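You operate a simulated robot arm through the tools that you are given. There is no shell and no other tool.

The job below is to be done with a simulated two-armed robot. You get a single attempt, and the scene is never put back.

## Task
Pick up the red test weight with one hand, pass it to the other hand and put it on the fourth shelf from the bottom of the fittings rack.

Only the result counts: the job must be done as asked and must still hold three seconds after the hand-in. Knocking over, shifting, dropping, spilling or breaking anything else fails it.

## Robot
Two 7-joint arms with three-finger grippers on one trunk, on a base that drives. Base frame: it is fixed to the floor where the robot stands at the start and does not move with it; the origin is under the middle of the robot, x ahead of it, y to its left, z up. Lengths are in m, angles in degrees, forces in N, time in s.
The left shoulder is at the start at [0.03, 0.124, 1.008], the right one opposite. With the tool pointing down near the work surface each hand reaches from about 0.1 to 0.76 m from the robot's upright axis, wherever it stands, measured 20 degrees to its own side. Places, roughly: fourth shelf of the fittings rack [1.8, 0.9, 1.5]. Payload 2.2 kg a hand.
Tool frame (each hand has its own): the origin (TCP) lies between the finger pads and is the grasp point; the fingertips stand 0.028 m ahead of it; z points along the fingers, y is the line along which they close. The gripper opens to 0.102 m. The gripper's body begins 0.071 m behind the TCP.
Orientation is that of the tool frame in the base frame, as [roll, pitch, yaw] about the fixed x, y, z axes, in that order (R = Rz(yaw) Ry(pitch) Rx(roll)). With the fingers straight down and closing along the base's y, the tool's x points along the base's -x, its y along +y and its z along -z.

## Interface
- The arms move only by the tool apply_moves. It takes "left_rows", "right_rows" or both (then of equal length, played together; a hand with none holds still); each is one flat list of numbers, 7 for each row, row after row: the shift along the tool's x, y, z in units of 50 mm (1.0 is 50 mm), then the turn, a rotation vector about the tool's x, y, z in units of 8 degrees (1.0 is 8 degrees), then the finger opening in m, from 0 to 0.102. In form: [dx, dy, dz, wx, wy, wz, fingers, dx, dy, dz, wx, wy, wz, fingers, ...]. A call has 1 to 20 rows; each row shifts and turns the commanded pose from where the row before left it, along the tool's axes as they then stand. A call with a number of a shift or a turn outside -1 to 1 is refused whole. Rows are played at 5 a second. More than 0.05 m and 8.6 degrees between two rows, or a gripper value outside its range, and nothing of the call is played. Where a pose cannot be reached the arm comes as near as it can. A force on the tool above 40 N (or 10 N above the force at the start of the call, whichever is more), or a blocked arm, ends the call early, and 0.2 s more pass. Each finger halts on what it meets, pressing with about 24 N; the grip force reading is that of the motor and also rises with nothing between the fingers. The clock runs only during rows and for 0.2 s after the last one: add rows that do not move to give the fingers time. The reply holds the time, the measured pose of the TCP, the force on the tool along the base axes, the opening and the grip force, in the units named above and with some noise, with the torque about the TCP (base axes, N m) and any sound that the robot's microphone picked up, and new pictures: "views" is both (left out), scene, wrist or none (wrist: the cameras of the hands that moved).
- Cameras (640 x 400 px; columns grow to the right, rows downward): "scene" is now at [0.0355, 0.0183, 1.7107]; the picture's right is [0.25, -0.97, 0.00], its down [-0.84, -0.22, -0.50] and it looks along [0.48, 0.12, -0.87] (base axes); focal length 267 px, centre (320, 200). "left" rides on the left gripper at [0.072, 0.038, -0.086] in its tool frame; the picture's right is [-0.46, 0.89, 0.00], its down [-0.60, -0.32, -0.73] and it looks along [-0.65, -0.34, 0.68] (tool axes); focal length 256 px, centre (320, 200). "right" rides on the right gripper at [0.069, 0.044, -0.086] in its tool frame; the picture's right is [-0.53, 0.85, 0.00], its down [-0.58, -0.36, -0.73] and it looks along [-0.62, -0.39, 0.68] (tool axes); focal length 256 px, centre (320, 200). There is no depth. A picture from a camera that has moved, and an enlarged one, comes with that camera's place and axes in the base frame and with its lens.
- slide_trunk(by): slides the trunk up (or, below 0, down) by that many m; the arms and the scene camera ride with it, the base frame stays. It gives what a move gives, with no picture.
- steer(legs): drives the robot by 1 to 6 legs, each [ahead, left, turn to the left] in m, m and degrees, along the robot's own axes; the way and the turn of a leg run together, so that a leg with both is an arc; at most 1.5 m and 180 degrees a leg. The arms and the cameras ride along, it lands a little off, and it stops where it bumps. It gives what a move gives, and a new picture of the scene camera.
- pan_tilt(pan, tilt): turns the head with the scene camera to pan (to the left, within 143 degrees either way) and tilt (down, from -29 to 69), counted from straight ahead of the robot. It gives what a move gives, and a new picture of the scene camera.
- inspect(camera, box): a new picture of the part [left, top, right, bottom] of that camera's present view, enlarged. No time passes.
- finish_job(): hands the job in; it is judged then, once.

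Nothing tells you exact positions but the pictures and the camera data. Unless the task says otherwise, let go and move clear before handing in.

The tools are called after "Request:" as name(argument=value, ...) on one line, values as JSON. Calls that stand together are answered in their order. apply_moves: Moves the arms, as the interface text tells. Its arguments: {"type":"object","properties":{"left_rows":{"type":"array"},"right_rows":{"type":"array"},"views":{"type":"string","enum":["both","scene","wrist","none"]}},"required":[]} The other tools are called the same way: slide_trunk (by) slides the trunk up or down; steer (legs) drives the base; pan_tilt (pan, tilt) turns the head that bears the scene camera; inspect (camera, box) takes an enlarged picture of a part of a camera's view; finish_job () hands the job in.

At the start:

```text
t: 0.0
left_eef_pos: [0.6136, 0.2486, 0.9424]
left_tcp_rot: [180.0, 0.0, -180.0]
left_contact_force: [-0.4, 0.3, -0.2]
left_torque: [0.01, 0.04, 0.01]
left_grip_width: 0.1022
left_grip_force: 0.1
right_eef_pos: [0.3869, -0.1613, 0.9401]
right_tcp_rot: [-180.0, 0.0, 179.9]
right_contact_force: [-1.2, -0.1, 0.1]
right_torque: [0.02, -0.01, -0.01]
right_grip_width: 0.1021
right_grip_force: 0.1
trunk travel left (down, up): [-0.25, 0.29]
robot x, y, heading: [-0.003, -0.0008, -0.0]
head pan, tilt: [14.5, 60.1]
```

scene: 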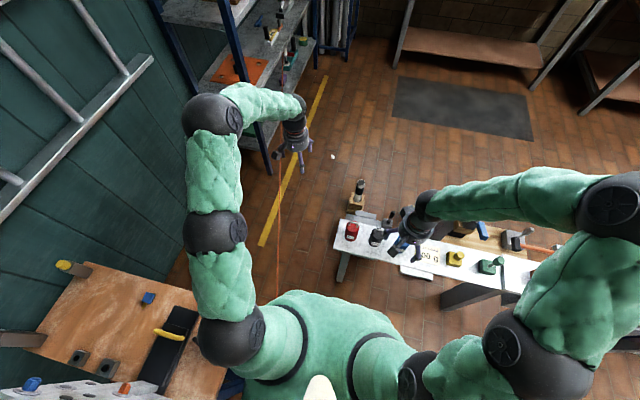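
right: 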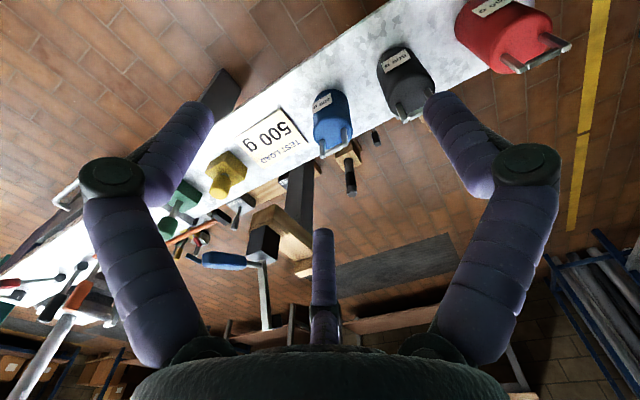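
left: 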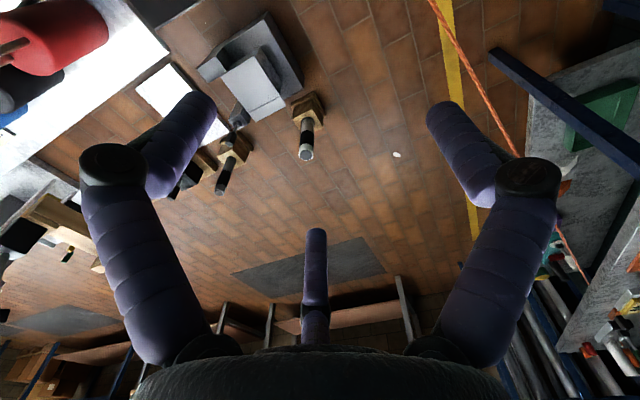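

I see a bench ahead with a row of test weights (red, black, blue, yellow, green) and a rack ahead-left. First I'll look more closely at the weights and at the rack.

Request:
inspect(camera="scene", box=[320, 170, 560, 320])

Request:
inspect(camera="right", box=[300, 0, 620, 200])

Request:
inspect(camera="left", box=[0, 0, 320, 200])

```text
2.67 times, centred on (440, 245) of scene
camera zoom: at [0.0355, 0.0183, 1.7107], right [0.25, -0.97, 0.0], down [-0.84, -0.22, -0.5], along [0.48, 0.12, -0.87], focal length 713 px, centre (0, 80)
```

zoom: 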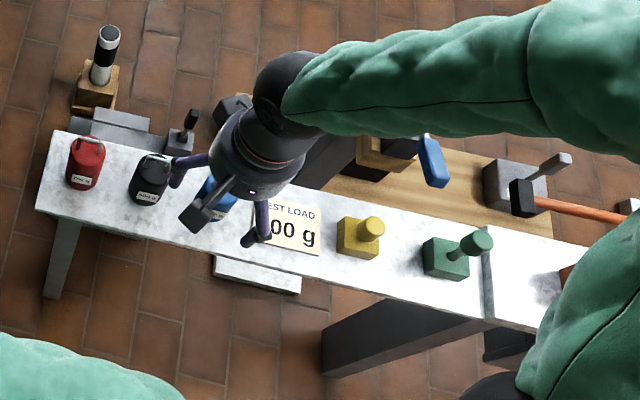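

```text
2.00 times, centred on (460, 100) of right
camera zoom: at [0.3152, -0.1171, 1.025], right [0.53, 0.85, 0.0], down [0.58, -0.36, 0.73], along [0.62, -0.39, -0.68], focal length 512 px, centre (40, 400)
```

zoom: 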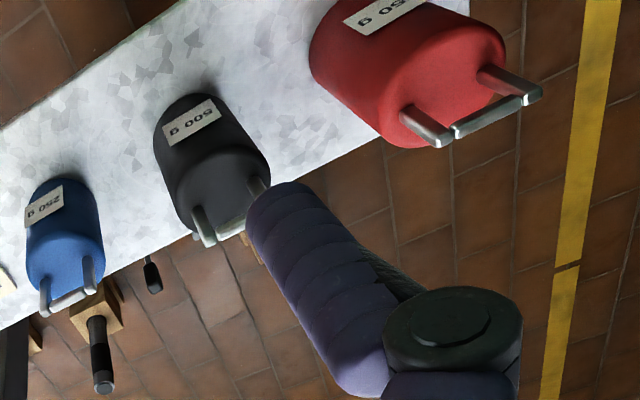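

```text
2.00 times, centred on (160, 100) of left
camera zoom: at [0.5421, 0.2866, 1.0298], right [0.46, 0.89, 0.0], down [0.6, -0.32, 0.73], along [0.65, -0.34, -0.68], focal length 512 px, centre (640, 400)
```

zoom: 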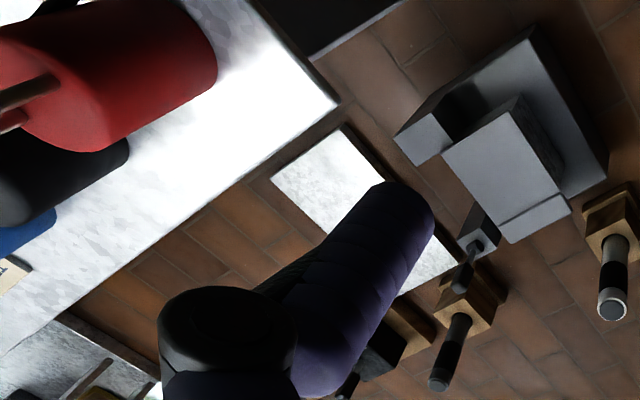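

The red weight stands at the left end of the bench, roughly at [0.48, 0.0, 0.65–0.79], with a handle on top. Now I'll turn the head to view the rack and the bench.

Request:
pan_tilt(pan=27, tilt=10)

```text
t: 1.2
left_eef_pos: [0.6139, 0.2481, 0.9417]
left_tcp_rot: [180.0, 0.1, 180.0]
left_contact_force: [0.9, -0.5, 0.1]
left_torque: [-0.02, -0.03, -0.02]
left_grip_width: 0.102
left_grip_force: 0.0
right_eef_pos: [0.3869, -0.1606, 0.9391]
right_tcp_rot: [179.9, 0.1, -179.9]
right_contact_force: [0.5, -0.6, -0.1]
right_torque: [0.03, -0.03, -0.01]
right_grip_width: 0.102
right_grip_force: 0.0
trunk travel left (down, up): [-0.25, 0.29]
robot x, y, heading: [0.0004, -0.003, 0.1]
head pan, tilt: [27.0, 10.0]
camera scene: at [0.054, 0.0438, 1.7852], right [0.45, -0.89, 0.0], down [-0.16, -0.08, -0.98], along [0.88, 0.45, -0.17], focal length 267 px, centre (320, 200)
```

scene: 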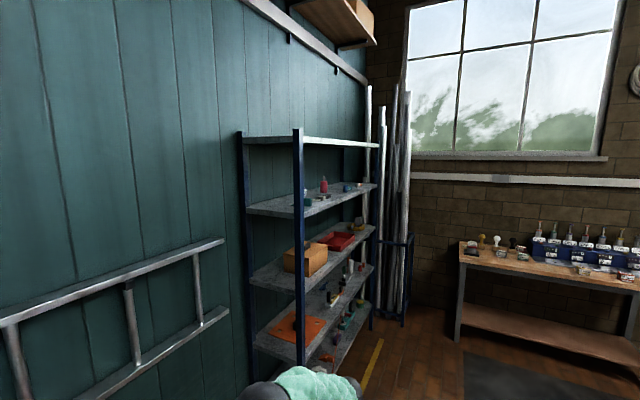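

Request:
inspect(camera="scene", box=[220, 110, 420, 390])

Request:
inspect(camera="scene", box=[235, 120, 395, 220])

```text
1.43 times, centred on (320, 250) of scene
camera zoom: at [0.054, 0.0438, 1.7852], right [0.45, -0.89, 0.0], down [-0.16, -0.08, -0.98], along [0.88, 0.45, -0.17], focal length 382 px, centre (320, 129)
```

zoom: 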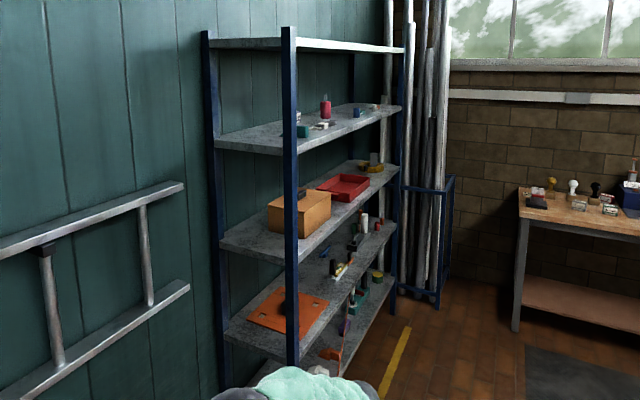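

```text
4.00 times, centred on (315, 170) of scene
camera zoom: at [0.054, 0.0438, 1.7852], right [0.45, -0.89, 0.0], down [-0.16, -0.08, -0.98], along [0.88, 0.45, -0.17], focal length 1070 px, centre (340, 320)
```

zoom: 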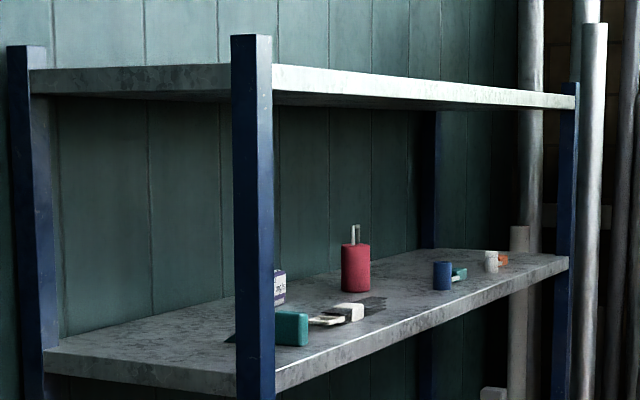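

The fourth shelf holds a red cylinder-like item and small parts; its front edge is near y≈0.67 at z≈1.5. I'll look around at the floor and bench for obstacles before moving.

Request:
pan_tilt(pan=30, tilt=40)

Request:
inspect(camera="scene", box=[160, 0, 480, 200])

Request:
inspect(camera="scene", box=[320, 150, 640, 400])

Request:
pan_tilt(pan=-10, tilt=35)

Request:
pan_tilt(pan=80, tilt=45)

```text
t: 2.1
left_eef_pos: [0.614, 0.2477, 0.9429]
left_tcp_rot: [-180.0, -0.1, -179.9]
left_contact_force: [-0.2, 0.3, 0.2]
left_torque: [-0.02, -0.01, 0.04]
left_grip_width: 0.1018
left_grip_force: 0.2
right_eef_pos: [0.3863, -0.16, 0.939]
right_tcp_rot: [180.0, 0.0, -180.0]
right_contact_force: [0.1, -0.8, -0.4]
right_torque: [-0.03, -0.01, -0.03]
right_grip_width: 0.1019
right_grip_force: 0.1
trunk travel left (down, up): [-0.25, 0.29]
robot x, y, heading: [0.0025, 0.0013, 0.4]
head pan, tilt: [30.0, 40.0]
camera scene: at [0.0448, 0.0441, 1.7377], right [0.5, -0.87, 0.0], down [-0.56, -0.32, -0.77], along [0.66, 0.38, -0.64], focal length 267 px, centre (320, 200)
```

scene: 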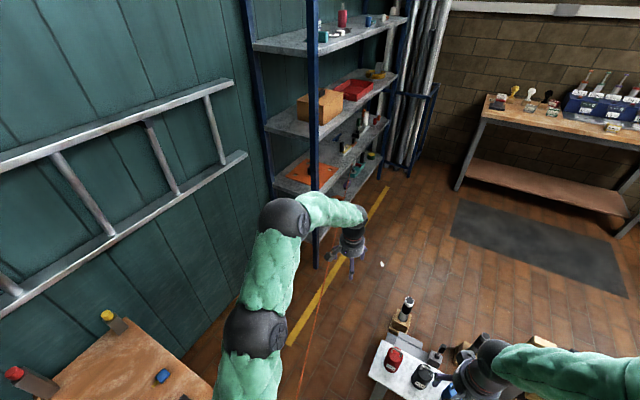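

```text
2.00 times, centred on (320, 100) of scene
camera zoom: at [0.0448, 0.0441, 1.7377], right [0.5, -0.87, 0.0], down [-0.56, -0.32, -0.77], along [0.66, 0.38, -0.64], focal length 535 px, centre (320, 400)
```

zoom: 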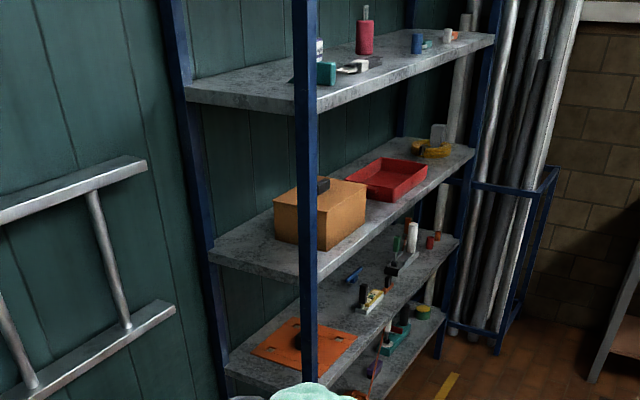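

```text
1.60 times, centred on (480, 275) of scene
camera zoom: at [0.0448, 0.0441, 1.7377], right [0.5, -0.87, 0.0], down [-0.56, -0.32, -0.77], along [0.66, 0.38, -0.64], focal length 428 px, centre (64, 80)
```

zoom: 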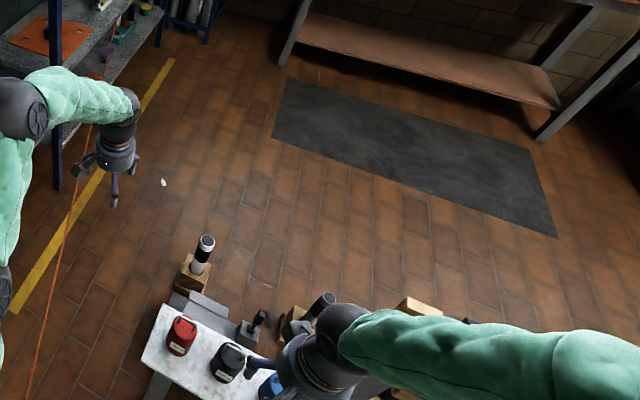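

```text
t: 3.2
left_eef_pos: [0.6136, 0.2472, 0.943]
left_tcp_rot: [179.9, 0.0, 180.0]
left_contact_force: [-0.8, -0.2, -0.2]
left_torque: [-0.02, -0.02, -0.03]
left_grip_width: 0.1022
left_grip_force: 0.0
right_eef_pos: [0.3853, -0.1603, 0.9406]
right_tcp_rot: [180.0, -0.1, 179.9]
right_contact_force: [0.6, 0.3, -0.2]
right_torque: [0.03, -0.04, 0.0]
right_grip_width: 0.102
right_grip_force: 0.2
trunk travel left (down, up): [-0.25, 0.29]
robot x, y, heading: [-0.0013, -0.0011, 0.1]
head pan, tilt: [-10.0, 35.0]
camera scene: at [0.0579, -0.0136, 1.7451], right [-0.17, -0.98, 0.0], down [-0.57, 0.1, -0.82], along [0.81, -0.14, -0.57], focal length 267 px, centre (320, 200)
```

scene: 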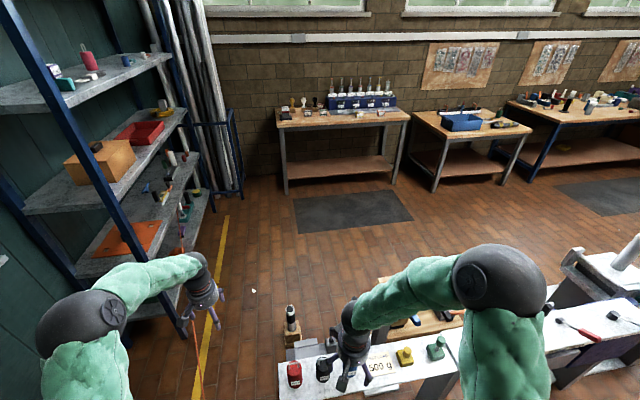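

```text
t: 4.8
left_eef_pos: [0.6125, 0.2476, 0.9431]
left_tcp_rot: [-179.9, 0.0, -180.0]
left_contact_force: [0.2, 0.7, 1.1]
left_torque: [-0.03, -0.02, -0.03]
left_grip_width: 0.102
left_grip_force: 0.0
right_eef_pos: [0.3862, -0.1597, 0.9394]
right_tcp_rot: [180.0, -0.1, -180.0]
right_contact_force: [-0.1, 0.6, -0.6]
right_torque: [0.01, -0.03, -0.01]
right_grip_width: 0.102
right_grip_force: 0.0
trunk travel left (down, up): [-0.25, 0.29]
robot x, y, heading: [-0.0005, -0.0006, -0.2]
head pan, tilt: [80.0, 45.0]
camera scene: at [-0.0147, 0.0817, 1.7303], right [0.98, -0.17, 0.0], down [-0.12, -0.7, -0.71], along [0.12, 0.7, -0.71], focal length 267 px, centre (320, 200)
```

scene: 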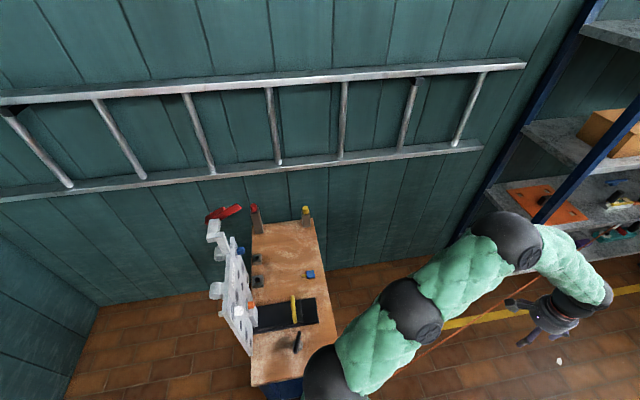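

There is a thin orange line running along the floor near the rack; I'll look at it and at the floor beside the bench.

Request:
inspect(camera="scene", box=[380, 260, 640, 400])

Request:
pan_tilt(pan=45, tilt=55)

Request:
inspect(camera="scene", box=[300, 60, 620, 260])

Request:
inspect(camera="left", box=[400, 0, 640, 300])

```text
2.46 times, centred on (510, 330) of scene
camera zoom: at [-0.0147, 0.0817, 1.7303], right [0.98, -0.17, 0.0], down [-0.12, -0.7, -0.71], along [0.12, 0.7, -0.71], focal length 658 px, centre (-148, -120)
```

zoom: 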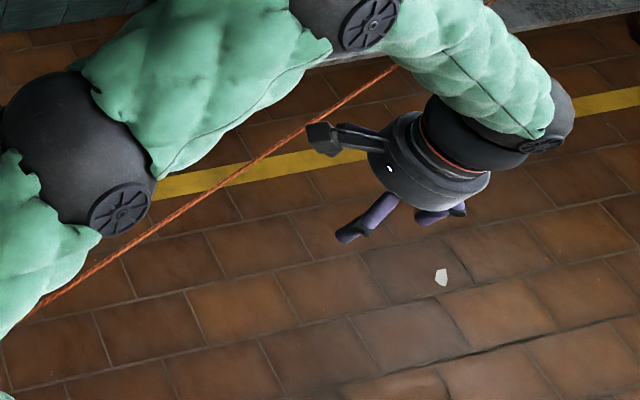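

```text
t: 5.9
left_eef_pos: [0.613, 0.2489, 0.9425]
left_tcp_rot: [-179.9, 0.0, -179.9]
left_contact_force: [-0.6, -0.6, 0.4]
left_torque: [0.03, -0.04, 0.01]
left_grip_width: 0.1023
left_grip_force: 0.2
right_eef_pos: [0.3855, -0.1611, 0.9402]
right_tcp_rot: [-179.9, 0.0, 180.0]
right_contact_force: [0.7, -0.5, 0.5]
right_torque: [0.0, -0.01, -0.02]
right_grip_width: 0.1021
right_grip_force: 0.0
trunk travel left (down, up): [-0.25, 0.29]
robot x, y, heading: [-0.0002, -0.0026, -0.0]
head pan, tilt: [45.0, 55.0]
camera scene: at [0.0221, 0.0527, 1.7169], right [0.71, -0.71, 0.0], down [-0.58, -0.58, -0.57], along [0.41, 0.41, -0.82], focal length 267 px, centre (320, 200)
```

scene: 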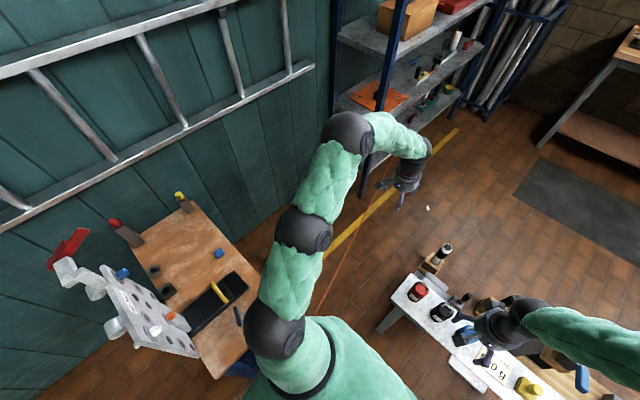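

```text
2.00 times, centred on (460, 160) of scene
camera zoom: at [0.0221, 0.0527, 1.7169], right [0.71, -0.71, 0.0], down [-0.58, -0.58, -0.57], along [0.41, 0.41, -0.82], focal length 535 px, centre (40, 280)
```

zoom: 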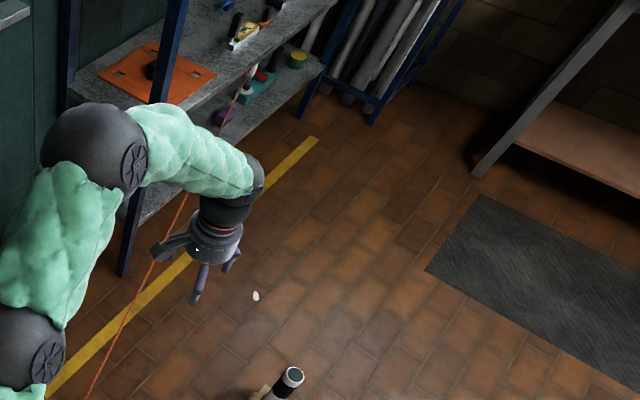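

```text
1.33 times, centred on (520, 150) of left
camera zoom: at [0.5421, 0.2866, 1.0298], right [0.46, 0.89, 0.0], down [0.6, -0.32, 0.73], along [0.65, -0.34, -0.68], focal length 341 px, centre (53, 267)
```

zoom: 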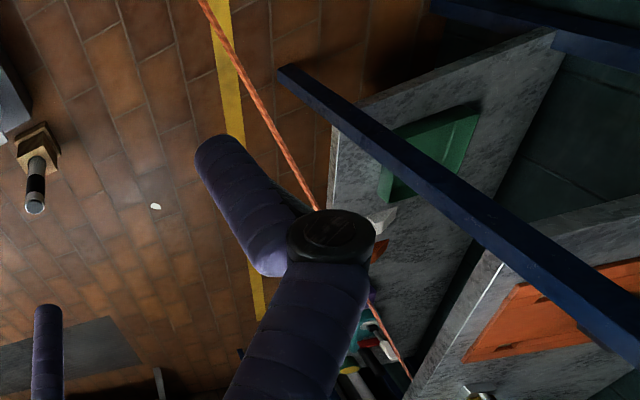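

The orange cord looks strung in the air past the rack, so I need its true position. I'll look at both ends, then raise the trunk for a second viewpoint.

Request:
pan_tilt(pan=25, tilt=35)

Request:
inspect(camera="scene", box=[270, 80, 430, 180])

Request:
inspect(camera="scene", box=[270, 160, 430, 260])

Request:
pan_tilt(pan=60, tilt=69)

Request:
pan_tilt(pan=110, tilt=65)

```text
t: 6.7
left_eef_pos: [0.6135, 0.2489, 0.9424]
left_tcp_rot: [-179.9, 0.1, -180.0]
left_contact_force: [0.0, 0.1, 0.4]
left_torque: [-0.02, 0.0, -0.01]
left_grip_width: 0.1022
left_grip_force: 0.0
right_eef_pos: [0.3853, -0.1606, 0.9394]
right_tcp_rot: [180.0, 0.0, -180.0]
right_contact_force: [1.0, 0.0, -0.1]
right_torque: [0.0, 0.02, 0.0]
right_grip_width: 0.102
right_grip_force: 0.0
trunk travel left (down, up): [-0.25, 0.29]
robot x, y, heading: [0.0, 0.0013, -0.1]
head pan, tilt: [25.0, 35.0]
camera scene: at [0.0509, 0.0389, 1.7451], right [0.42, -0.91, 0.0], down [-0.52, -0.24, -0.82], along [0.74, 0.35, -0.57], focal length 267 px, centre (320, 200)
```

scene: 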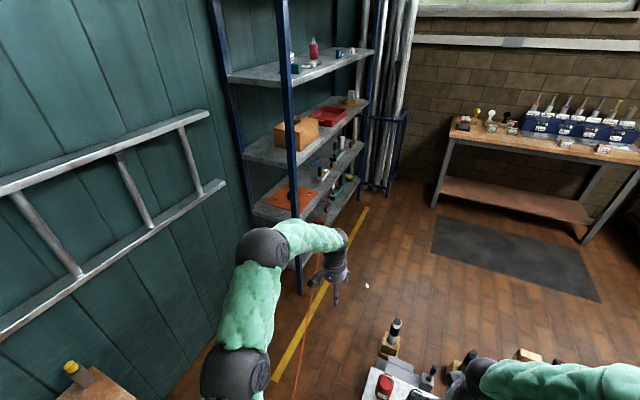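

```text
4.00 times, centred on (350, 130) of scene
camera zoom: at [0.0509, 0.0389, 1.7451], right [0.42, -0.91, 0.0], down [-0.52, -0.24, -0.82], along [0.74, 0.35, -0.57], focal length 1070 px, centre (200, 480)
```

zoom: 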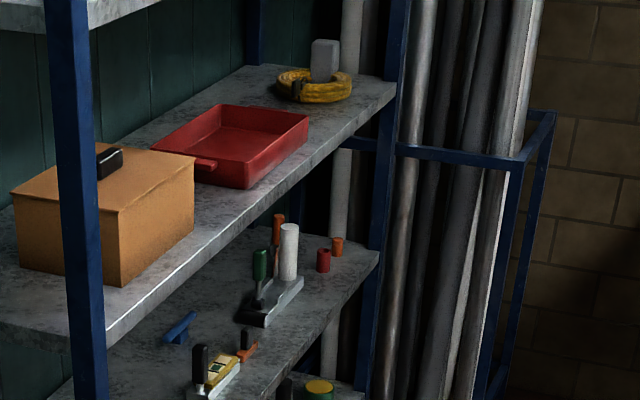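

```text
4.00 times, centred on (350, 210) of scene
camera zoom: at [0.0509, 0.0389, 1.7451], right [0.42, -0.91, 0.0], down [-0.52, -0.24, -0.82], along [0.74, 0.35, -0.57], focal length 1070 px, centre (200, 160)
```

zoom: 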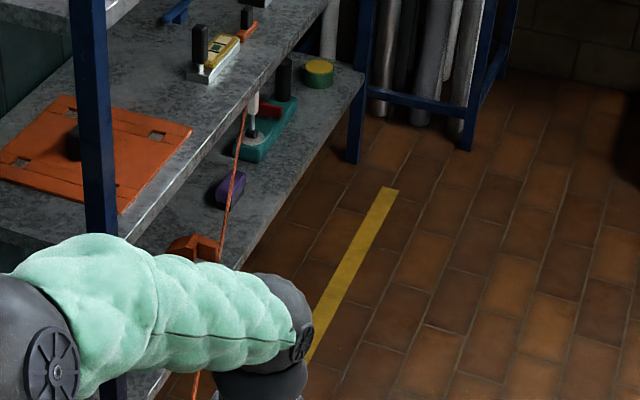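

```text
t: 7.7
left_eef_pos: [0.6135, 0.2478, 0.9423]
left_tcp_rot: [179.9, 0.1, -179.9]
left_contact_force: [-0.7, -0.6, 0.2]
left_torque: [0.01, -0.01, 0.01]
left_grip_width: 0.1018
left_grip_force: 0.1
right_eef_pos: [0.3865, -0.1597, 0.941]
right_tcp_rot: [180.0, 0.0, 179.9]
right_contact_force: [-0.5, 0.3, 0.7]
right_torque: [0.01, 0.02, -0.01]
right_grip_width: 0.1017
right_grip_force: 0.1
trunk travel left (down, up): [-0.25, 0.29]
robot x, y, heading: [0.0016, 0.0003, -0.1]
head pan, tilt: [60.0, 68.8]
camera scene: at [-0.0008, 0.0501, 1.7015], right [0.87, -0.5, 0.0], down [-0.47, -0.81, -0.36], along [0.18, 0.31, -0.93], focal length 267 px, centre (320, 200)
```

scene: 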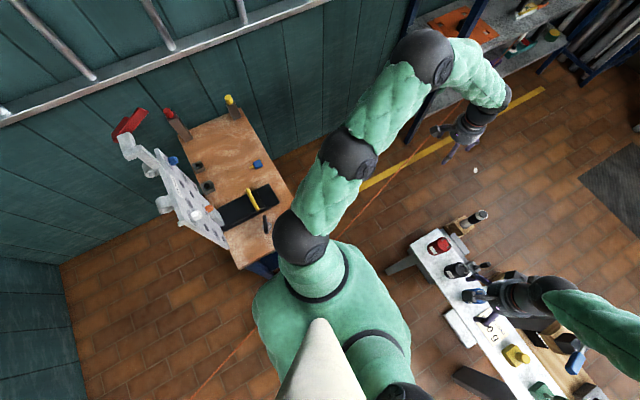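

```text
t: 8.9
left_eef_pos: [0.6138, 0.2482, 0.9425]
left_tcp_rot: [-180.0, -0.1, -180.0]
left_contact_force: [-0.2, -0.2, -0.3]
left_torque: [0.03, 0.01, 0.0]
left_grip_width: 0.1021
left_grip_force: 0.0
right_eef_pos: [0.3858, -0.1607, 0.939]
right_tcp_rot: [180.0, 0.1, -179.9]
right_contact_force: [0.5, 0.5, 0.1]
right_torque: [0.04, 0.02, -0.03]
right_grip_width: 0.1018
right_grip_force: 0.1
trunk travel left (down, up): [-0.25, 0.29]
robot x, y, heading: [0.0035, 0.0033, -0.1]
head pan, tilt: [110.0, 65.0]
camera scene: at [-0.0495, 0.0587, 1.7053], right [0.94, 0.34, 0.0], down [0.31, -0.85, -0.42], along [-0.14, 0.4, -0.91], focal length 267 px, centre (320, 200)
```

scene: 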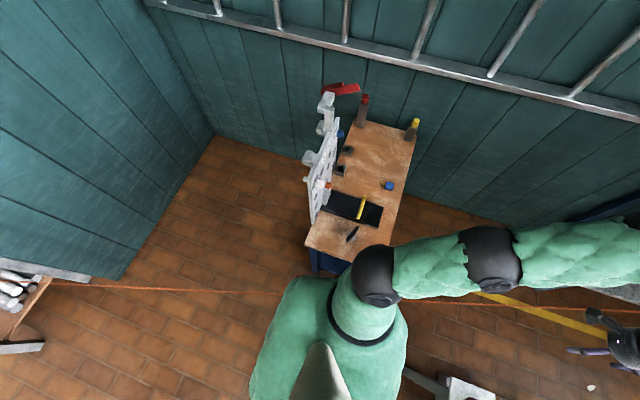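

Request:
pan_tilt(pan=25, tilt=45)

Request:
inspect(camera="scene", box=[290, 100, 390, 162])

Request:
inspect(camera="scene", box=[250, 150, 410, 400])

Request:
slide_trunk(by=0.28)

Request:
pan_tilt(pan=25, tilt=45)

Request:
inspect(camera="scene", box=[270, 60, 430, 160])

Request:
inspect(camera="scene", box=[230, 150, 390, 400])

```text
t: 10.5
left_eef_pos: [0.6136, 0.2481, 0.9425]
left_tcp_rot: [-180.0, -0.1, -180.0]
left_contact_force: [0.3, -0.1, -0.1]
left_torque: [0.03, -0.02, 0.02]
left_grip_width: 0.1017
left_grip_force: 0.0
right_eef_pos: [0.3853, -0.1601, 0.9401]
right_tcp_rot: [-179.9, 0.0, -180.0]
right_contact_force: [0.3, -1.2, 0.0]
right_torque: [-0.01, -0.02, -0.01]
right_grip_width: 0.1021
right_grip_force: 0.1
trunk travel left (down, up): [-0.25, 0.29]
robot x, y, heading: [0.0004, -0.0007, -0.2]
head pan, tilt: [25.0, 45.0]
camera scene: at [0.0448, 0.0361, 1.7303], right [0.42, -0.91, 0.0], down [-0.64, -0.3, -0.71], along [0.64, 0.3, -0.71], focal length 267 px, centre (320, 200)
```

scene: 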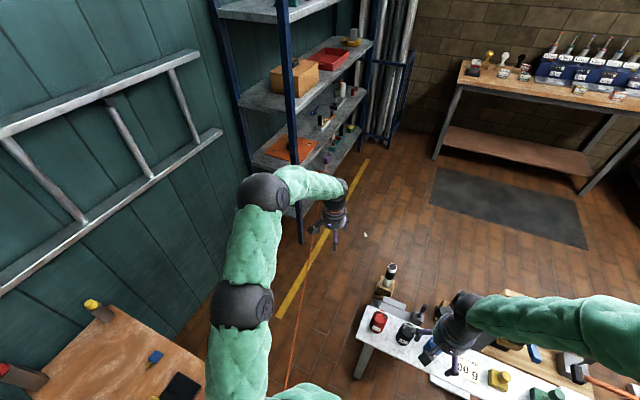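

```text
6.40 times, centred on (340, 131) of scene
camera zoom: at [0.0448, 0.0361, 1.7303], right [0.42, -0.91, 0.0], down [-0.64, -0.3, -0.71], along [0.64, 0.3, -0.71], focal length 1712 px, centre (192, 642)
```

zoom: 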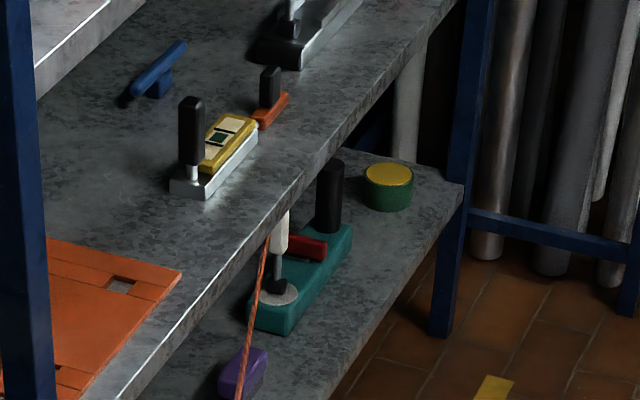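

```text
1.60 times, centred on (330, 275) of scene
camera zoom: at [0.0448, 0.0361, 1.7303], right [0.42, -0.91, 0.0], down [-0.64, -0.3, -0.71], along [0.64, 0.3, -0.71], focal length 428 px, centre (304, 80)
```

zoom: 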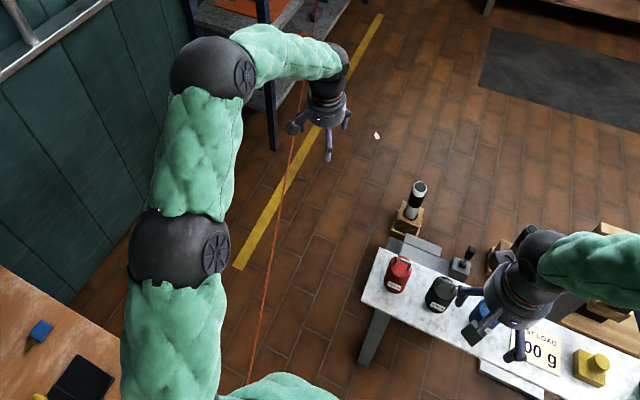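

```text
t: 13.3
left_eef_pos: [0.6137, 0.248, 1.2222]
left_tcp_rot: [179.9, 0.1, 180.0]
left_contact_force: [0.9, 0.3, 0.0]
left_torque: [-0.04, 0.01, 0.0]
left_grip_width: 0.1019
left_grip_force: 0.0
right_eef_pos: [0.3856, -0.1592, 1.2196]
right_tcp_rot: [-179.9, 0.0, -180.0]
right_contact_force: [0.0, 0.5, 0.5]
right_torque: [0.02, -0.02, 0.03]
right_grip_width: 0.102
right_grip_force: 0.1
trunk travel left (down, up): [-0.53, 0.01]
robot x, y, heading: [-0.0019, -0.0064, 0.0]
head pan, tilt: [25.0, 45.0]
```

```text
t: 13.9
left_eef_pos: [0.6148, 0.2471, 1.2218]
left_tcp_rot: [180.0, -0.1, -179.9]
left_contact_force: [-1.4, -0.5, -0.9]
left_torque: [0.0, 0.0, -0.02]
left_grip_width: 0.102
left_grip_force: 0.0
right_eef_pos: [0.3867, -0.1604, 1.2197]
right_tcp_rot: [-179.9, -0.1, 179.9]
right_contact_force: [0.1, 0.1, -0.6]
right_torque: [0.03, 0.0, 0.01]
right_grip_width: 0.1021
right_grip_force: 0.1
trunk travel left (down, up): [-0.53, 0.01]
robot x, y, heading: [0.0002, -0.0028, 0.1]
head pan, tilt: [25.0, 45.0]
camera scene: at [0.045, 0.036, 2.0103], right [0.42, -0.91, 0.0], down [-0.64, -0.3, -0.71], along [0.64, 0.3, -0.71], focal length 267 px, centre (320, 200)
```

scene: 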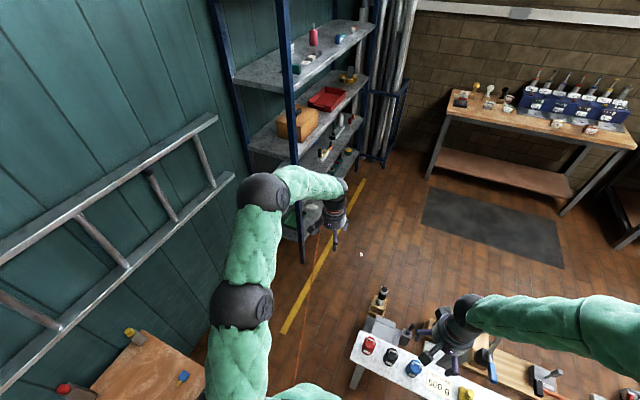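

```text
4.00 times, centred on (350, 110) of scene
camera zoom: at [0.045, 0.036, 2.0103], right [0.42, -0.91, 0.0], down [-0.64, -0.3, -0.71], along [0.64, 0.3, -0.71], focal length 1070 px, centre (200, 560)
```

zoom: 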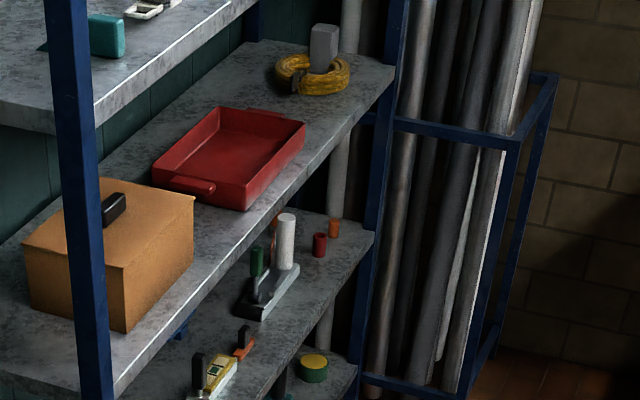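

```text
1.60 times, centred on (310, 275) of scene
camera zoom: at [0.045, 0.036, 2.0103], right [0.42, -0.91, 0.0], down [-0.64, -0.3, -0.71], along [0.64, 0.3, -0.71], focal length 428 px, centre (336, 80)
```

zoom: 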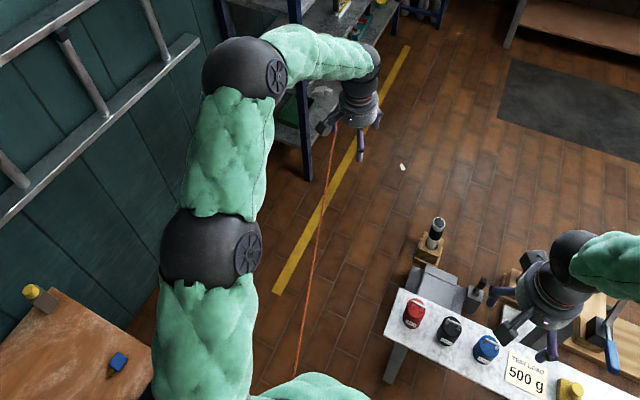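

The orange cord may be in the air (it passes in front of the lower shelves), so I need a precise measurement. I'm taking zoomed readings from the raised trunk.

Request:
pan_tilt(pan=50, tilt=60)

Request:
inspect(camera="scene", box=[300, 230, 380, 280])

Request:
inspect(camera="scene", box=[360, 100, 440, 150])

Request:
pan_tilt(pan=140, tilt=50)

Request:
pan_tilt(pan=-140, tilt=50)

```text
t: 14.8
left_eef_pos: [0.6129, 0.2481, 1.2221]
left_tcp_rot: [179.9, 0.0, 180.0]
left_contact_force: [-0.3, -0.2, 0.5]
left_torque: [0.04, 0.0, 0.0]
left_grip_width: 0.1022
left_grip_force: 0.0
right_eef_pos: [0.386, -0.1604, 1.2187]
right_tcp_rot: [180.0, 0.0, -180.0]
right_contact_force: [-0.3, 1.3, -0.1]
right_torque: [-0.03, 0.0, 0.0]
right_grip_width: 0.1022
right_grip_force: 0.1
trunk travel left (down, up): [-0.53, 0.01]
robot x, y, heading: [0.0021, 0.0036, -0.2]
head pan, tilt: [50.0, 60.0]
camera scene: at [0.0142, 0.0526, 1.9909], right [0.77, -0.64, 0.0], down [-0.56, -0.66, -0.5], along [0.32, 0.38, -0.87], focal length 267 px, centre (320, 200)
```

scene: 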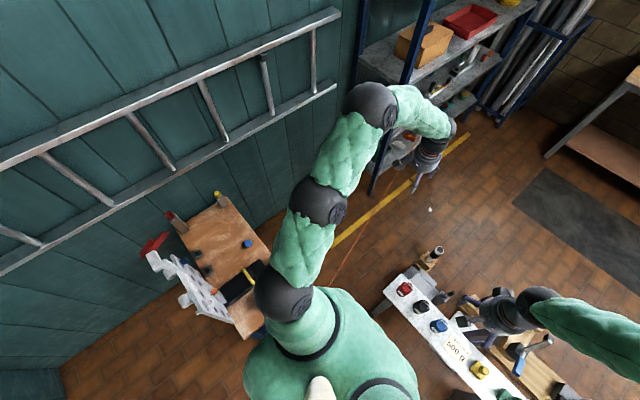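

```text
8.00 times, centred on (340, 255) of scene
camera zoom: at [0.0142, 0.0526, 1.9909], right [0.77, -0.64, 0.0], down [-0.56, -0.66, -0.5], along [0.32, 0.38, -0.87], focal length 2139 px, centre (160, -240)
```

zoom: 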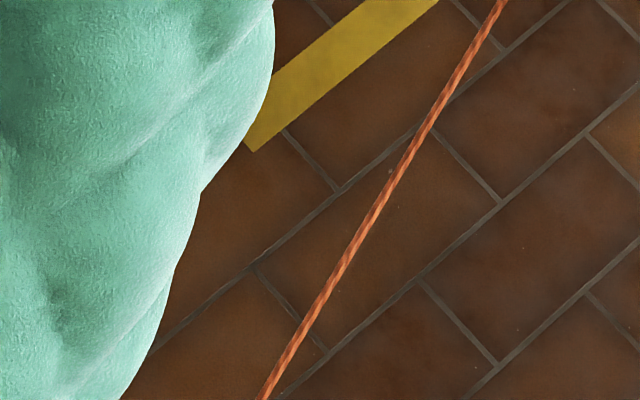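

```text
8.00 times, centred on (400, 125) of scene
camera zoom: at [0.0142, 0.0526, 1.9909], right [0.77, -0.64, 0.0], down [-0.56, -0.66, -0.5], along [0.32, 0.38, -0.87], focal length 2139 px, centre (-320, 800)
```

zoom: 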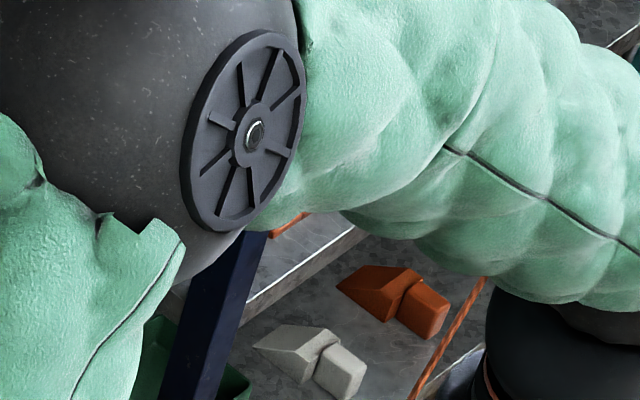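

```text
t: 16.4
left_eef_pos: [0.6129, 0.2476, 1.2224]
left_tcp_rot: [-180.0, -0.1, 180.0]
left_contact_force: [-0.2, 0.2, 0.2]
left_torque: [0.01, -0.01, -0.04]
left_grip_width: 0.102
left_grip_force: 0.2
right_eef_pos: [0.3854, -0.1608, 1.2198]
right_tcp_rot: [-180.0, 0.0, -179.9]
right_contact_force: [0.2, 0.1, 0.2]
right_torque: [0.04, 0.01, 0.0]
right_grip_width: 0.102
right_grip_force: 0.0
trunk travel left (down, up): [-0.53, 0.01]
robot x, y, heading: [0.0003, -0.0023, 0.2]
head pan, tilt: [140.0, 50.0]
camera scene: at [-0.0877, 0.0512, 2.0034], right [0.64, 0.77, 0.0], down [0.59, -0.49, -0.64], along [-0.49, 0.41, -0.77], focal length 267 px, centre (320, 200)
```

scene: 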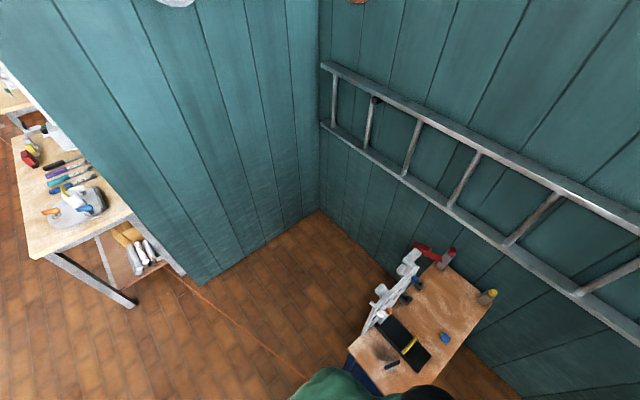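

```text
t: 20.3
left_eef_pos: [0.6137, 0.2482, 1.2233]
left_tcp_rot: [-180.0, 0.0, 180.0]
left_contact_force: [-1.4, 0.2, -0.5]
left_torque: [0.0, 0.03, -0.03]
left_grip_width: 0.1019
left_grip_force: 0.1
right_eef_pos: [0.3862, -0.1607, 1.2197]
right_tcp_rot: [180.0, 0.0, -180.0]
right_contact_force: [0.0, 0.3, 0.1]
right_torque: [-0.04, 0.02, -0.01]
right_grip_width: 0.102
right_grip_force: 0.1
trunk travel left (down, up): [-0.53, 0.01]
robot x, y, heading: [-0.0034, -0.0006, 0.1]
head pan, tilt: [-140.0, 50.0]
camera scene: at [-0.0877, -0.0479, 2.0034], right [-0.64, 0.77, 0.0], down [0.59, 0.49, -0.64], along [-0.49, -0.41, -0.77], focal length 267 px, centre (320, 200)
```

scene: 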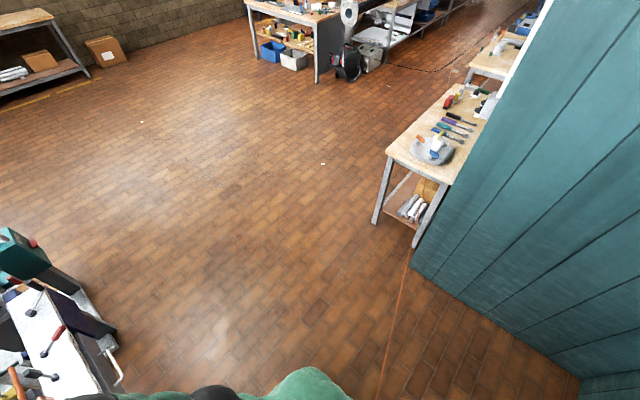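

The cord seems to hang in mid-air from the rear bench leg to the rack's second shelf and passes close on the robot's left. I'll turn the left hand in place so its camera looks back at the robot's own base and the cord.

Request:
apply_moves(left_rows=[0, 0, 0, 0, 0, 1, 0.1, 0, 0, 0, 0, 0, 1, 0.1, 0, 0, 0, 0, 0, 1, 0.1, 0, 0, 0, 0, 0, 1, 0.1, 0, 0, 0, 0, 0, 1, 0.1, 0, 0, 0, 0, 0, 1, 0.1, 0, 0, 0, 0, 0, 1, 0.1, 0, 0, 0, 0, 0, 1, 0.1, 0, 0, 0, 0, 0, 1, 0.1, 0, 0, 0, 0, 0, 1, 0.1, 0, 0, 0, 0, 0, 1, 0.1, 0, 0, 0, 0, 0, 1, 0.1, 0, 0, 0, 0, 0, 1, 0.1, 0, 0, 0, 0, 0, 1, 0.1, 0, 0, 0, 0, 0, 1, 0.1, 0, 0, 0, 0, 0, 1, 0.1], views="wrist")

```text
t: 23.7
left_eef_pos: [0.6135, 0.2483, 1.2225]
left_tcp_rot: [180.0, 0.1, 51.9]
left_contact_force: [-0.9, 0.1, -0.4]
left_torque: [0.0, 0.03, 0.03]
left_grip_width: 0.0999
left_grip_force: 0.1
right_eef_pos: [0.3867, -0.1596, 1.221]
right_tcp_rot: [180.0, 0.0, -180.0]
right_contact_force: [0.1, -1.3, 0.4]
right_torque: [-0.01, 0.0, 0.03]
right_grip_width: 0.1022
right_grip_force: 0.1
trunk travel left (down, up): [-0.53, 0.01]
robot x, y, heading: [-0.0044, -0.004, 0.1]
head pan, tilt: [-140.0, 50.0]
camera left: at [0.6891, 0.282, 1.3097], right [0.41, -0.91, 0.0], down [-0.62, -0.28, 0.73], along [-0.67, -0.3, -0.68], focal length 256 px, centre (320, 200)
```

left: 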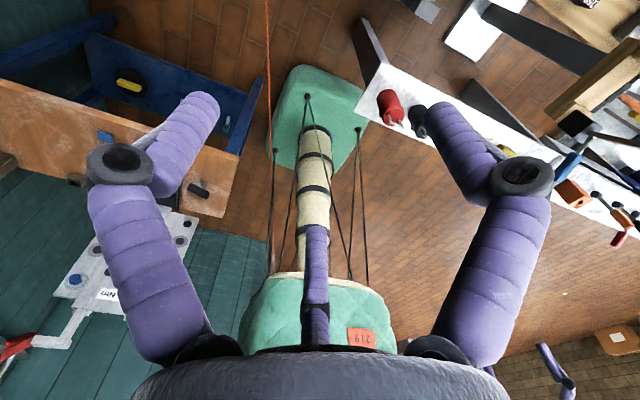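

Request:
inspect(camera="left", box=[200, 0, 400, 125])

Request:
inspect(camera="left", box=[220, 100, 400, 290])

```text
3.20 times, centred on (300, 62) of left
camera zoom: at [0.6891, 0.282, 1.3097], right [0.41, -0.91, 0.0], down [-0.62, -0.28, 0.73], along [-0.67, -0.3, -0.68], focal length 819 px, centre (384, 640)
```

zoom: 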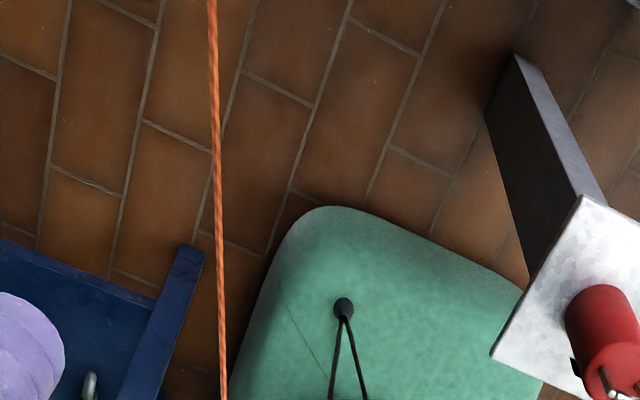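

```text
2.11 times, centred on (310, 195) of left
camera zoom: at [0.6891, 0.282, 1.3097], right [0.41, -0.91, 0.0], down [-0.62, -0.28, 0.73], along [-0.67, -0.3, -0.68], focal length 539 px, centre (341, 210)
```

zoom: 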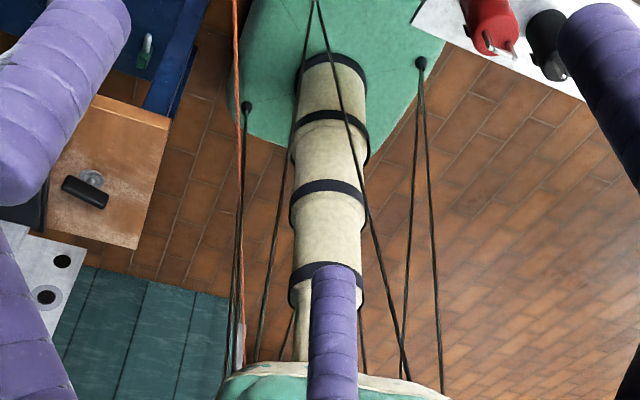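

The cord is strung at about z≈0.65 along y≈0.17+0.31·x, between the robot and the wall; it ends at the rack near x≈1.6. Between the bench end and the cord the gap looks too narrow, so I need to see whether I can go around the bench's right end.

Request:
pan_tilt(pan=-60, tilt=40)

Request:
pan_tilt(pan=-30, tilt=30)

Request:
pan_tilt(pan=-95, tilt=40)

```text
t: 25.2
left_eef_pos: [0.6138, 0.2481, 1.2222]
left_tcp_rot: [180.0, 0.0, 52.0]
left_contact_force: [0.1, 0.2, -0.1]
left_torque: [-0.02, -0.03, -0.02]
left_grip_width: 0.1
left_grip_force: 0.1
right_eef_pos: [0.3871, -0.1593, 1.2202]
right_tcp_rot: [179.8, 0.0, 179.9]
right_contact_force: [0.1, -0.1, 0.4]
right_torque: [0.0, 0.02, -0.02]
right_grip_width: 0.1017
right_grip_force: 0.1
trunk travel left (down, up): [-0.53, 0.01]
robot x, y, heading: [0.0007, 0.0017, 0.1]
head pan, tilt: [-60.0, 40.0]
camera scene: at [0.0137, -0.072, 2.0176], right [-0.87, -0.5, 0.0], down [-0.32, 0.56, -0.77], along [0.38, -0.66, -0.64], focal length 267 px, centre (320, 200)
```

scene: 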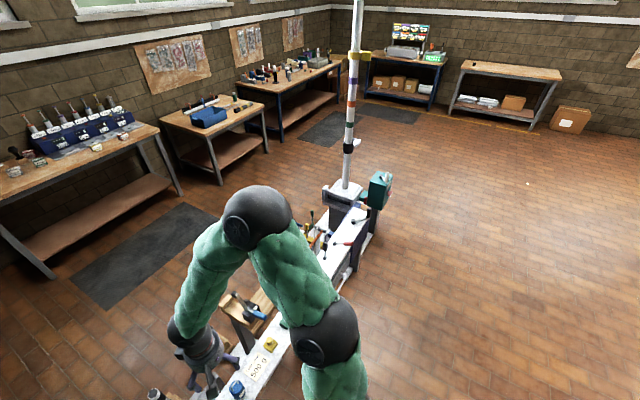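

```text
t: 26.2
left_eef_pos: [0.6127, 0.2483, 1.2217]
left_tcp_rot: [179.9, -0.1, 52.1]
left_contact_force: [-0.5, 0.0, -0.8]
left_torque: [0.0, 0.0, 0.01]
left_grip_width: 0.1001
left_grip_force: 0.1
right_eef_pos: [0.3863, -0.1602, 1.2198]
right_tcp_rot: [-180.0, 0.0, -180.0]
right_contact_force: [-0.6, 0.0, 0.1]
right_torque: [-0.02, -0.03, -0.03]
right_grip_width: 0.1019
right_grip_force: 0.1
trunk travel left (down, up): [-0.53, 0.01]
robot x, y, heading: [0.0005, -0.0025, -0.1]
head pan, tilt: [-30.0, 30.0]
camera scene: at [0.0495, -0.0437, 2.0329], right [-0.5, -0.87, 0.0], down [-0.43, 0.25, -0.87], along [0.75, -0.43, -0.5], focal length 267 px, centre (320, 200)
```

scene: 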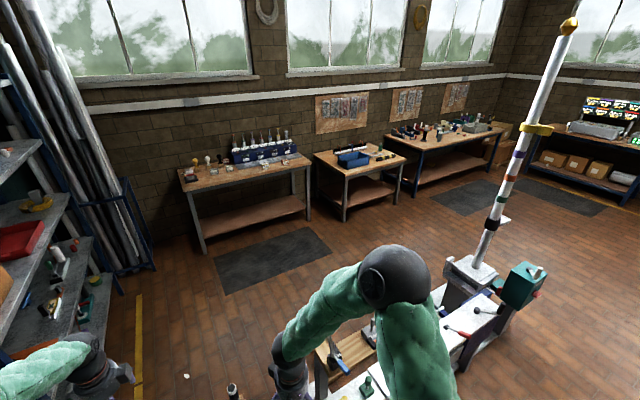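

```text
t: 27.5
left_eef_pos: [0.6137, 0.2475, 1.2225]
left_tcp_rot: [-179.9, 0.1, 52.1]
left_contact_force: [0.9, 0.3, 1.4]
left_torque: [-0.02, 0.0, -0.04]
left_grip_width: 0.0999
left_grip_force: 0.1
right_eef_pos: [0.3853, -0.1607, 1.22]
right_tcp_rot: [-179.9, 0.1, 179.9]
right_contact_force: [-0.1, 0.0, -0.5]
right_torque: [0.04, -0.01, 0.02]
right_grip_width: 0.1022
right_grip_force: 0.0
trunk travel left (down, up): [-0.53, 0.01]
robot x, y, heading: [-0.0009, -0.0009, -0.1]
head pan, tilt: [-95.0, 40.0]
camera scene: at [-0.0361, -0.0831, 2.0176], right [-1.0, 0.09, 0.0], down [0.06, 0.64, -0.77], along [-0.07, -0.76, -0.64], focal length 267 px, centre (320, 200)
```

scene: 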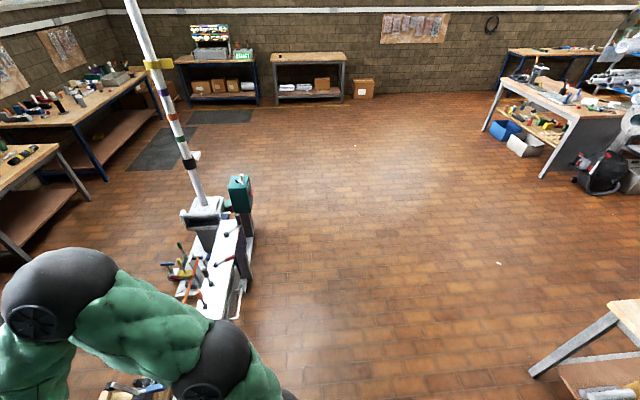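

The bench is an island that can be rounded at its right end, well clear of the cord. Before that, I'll measure the red weight precisely from several cameras.

Request:
inspect(camera="left", box=[350, 70, 446, 130])

Request:
pan_tilt(pan=0, tilt=60)

Request:
inspect(camera="scene", box=[280, 180, 376, 240])

Request:
inspect(camera="right", box=[300, 0, 620, 200])

```text
6.67 times, centred on (398, 100) of left
camera zoom: at [0.689, 0.2823, 1.3096], right [0.41, -0.91, 0.0], down [-0.62, -0.28, 0.73], along [-0.67, -0.3, -0.68], focal length 1707 px, centre (-200, 867)
```

zoom: 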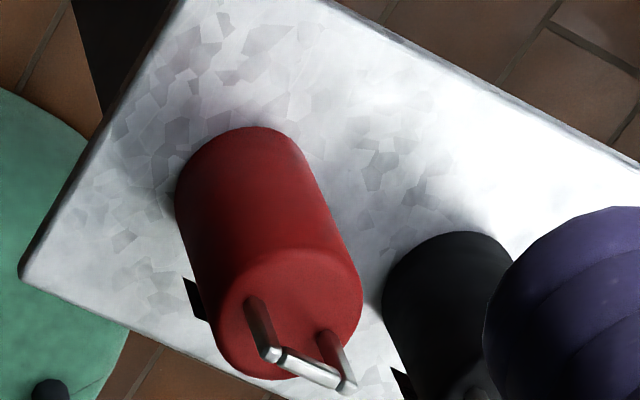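

```text
t: 29.2
left_eef_pos: [0.6142, 0.2486, 1.222]
left_tcp_rot: [-180.0, 0.0, 52.1]
left_contact_force: [-0.3, 0.4, -0.2]
left_torque: [-0.01, -0.03, 0.0]
left_grip_width: 0.0997
left_grip_force: 0.1
right_eef_pos: [0.3852, -0.1612, 1.2206]
right_tcp_rot: [179.9, 0.0, -180.0]
right_contact_force: [1.1, 0.3, 0.8]
right_torque: [-0.02, 0.0, 0.02]
right_grip_width: 0.1023
right_grip_force: 0.0
trunk travel left (down, up): [-0.53, 0.01]
robot x, y, heading: [0.0007, -0.0011, -0.1]
head pan, tilt: [0.0, 60.0]
camera scene: at [0.0379, 0.0016, 1.9909], right [0.0, -1.0, 0.0], down [-0.87, 0.0, -0.5], along [0.5, 0.0, -0.87], focal length 267 px, centre (320, 200)
```

scene: 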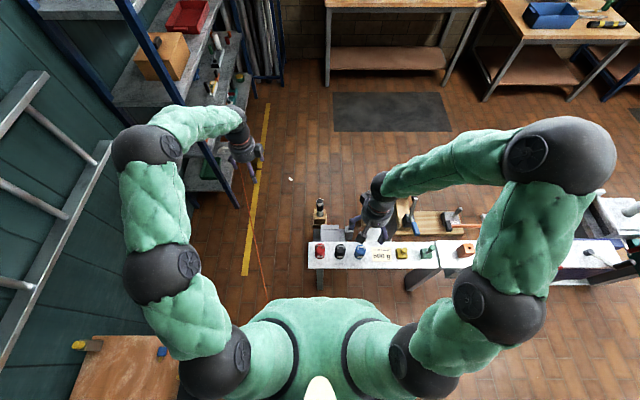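

```text
6.67 times, centred on (328, 210) of scene
camera zoom: at [0.0379, 0.0016, 1.9909], right [0.0, -1.0, 0.0], down [-0.87, 0.0, -0.5], along [0.5, 0.0, -0.87], focal length 1783 px, centre (267, 133)
```

zoom: 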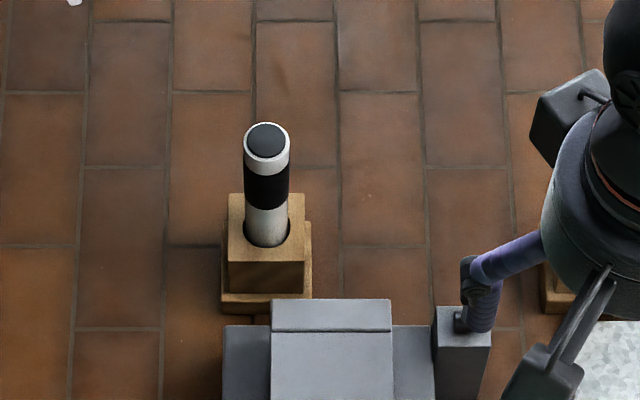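

```text
2.00 times, centred on (460, 100) of right
camera zoom: at [0.3153, -0.1171, 1.305], right [0.53, 0.85, 0.0], down [0.58, -0.36, 0.73], along [0.62, -0.39, -0.68], focal length 512 px, centre (40, 400)
```

zoom: 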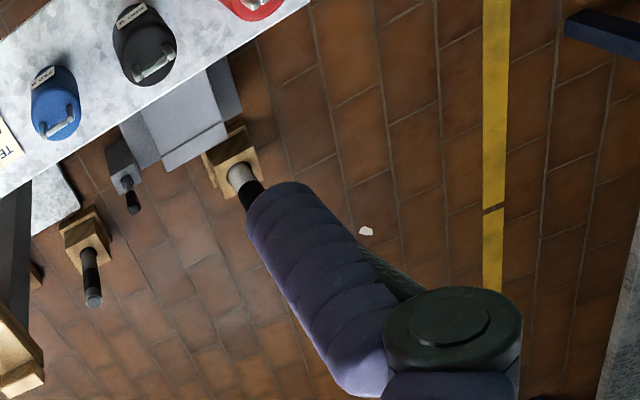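

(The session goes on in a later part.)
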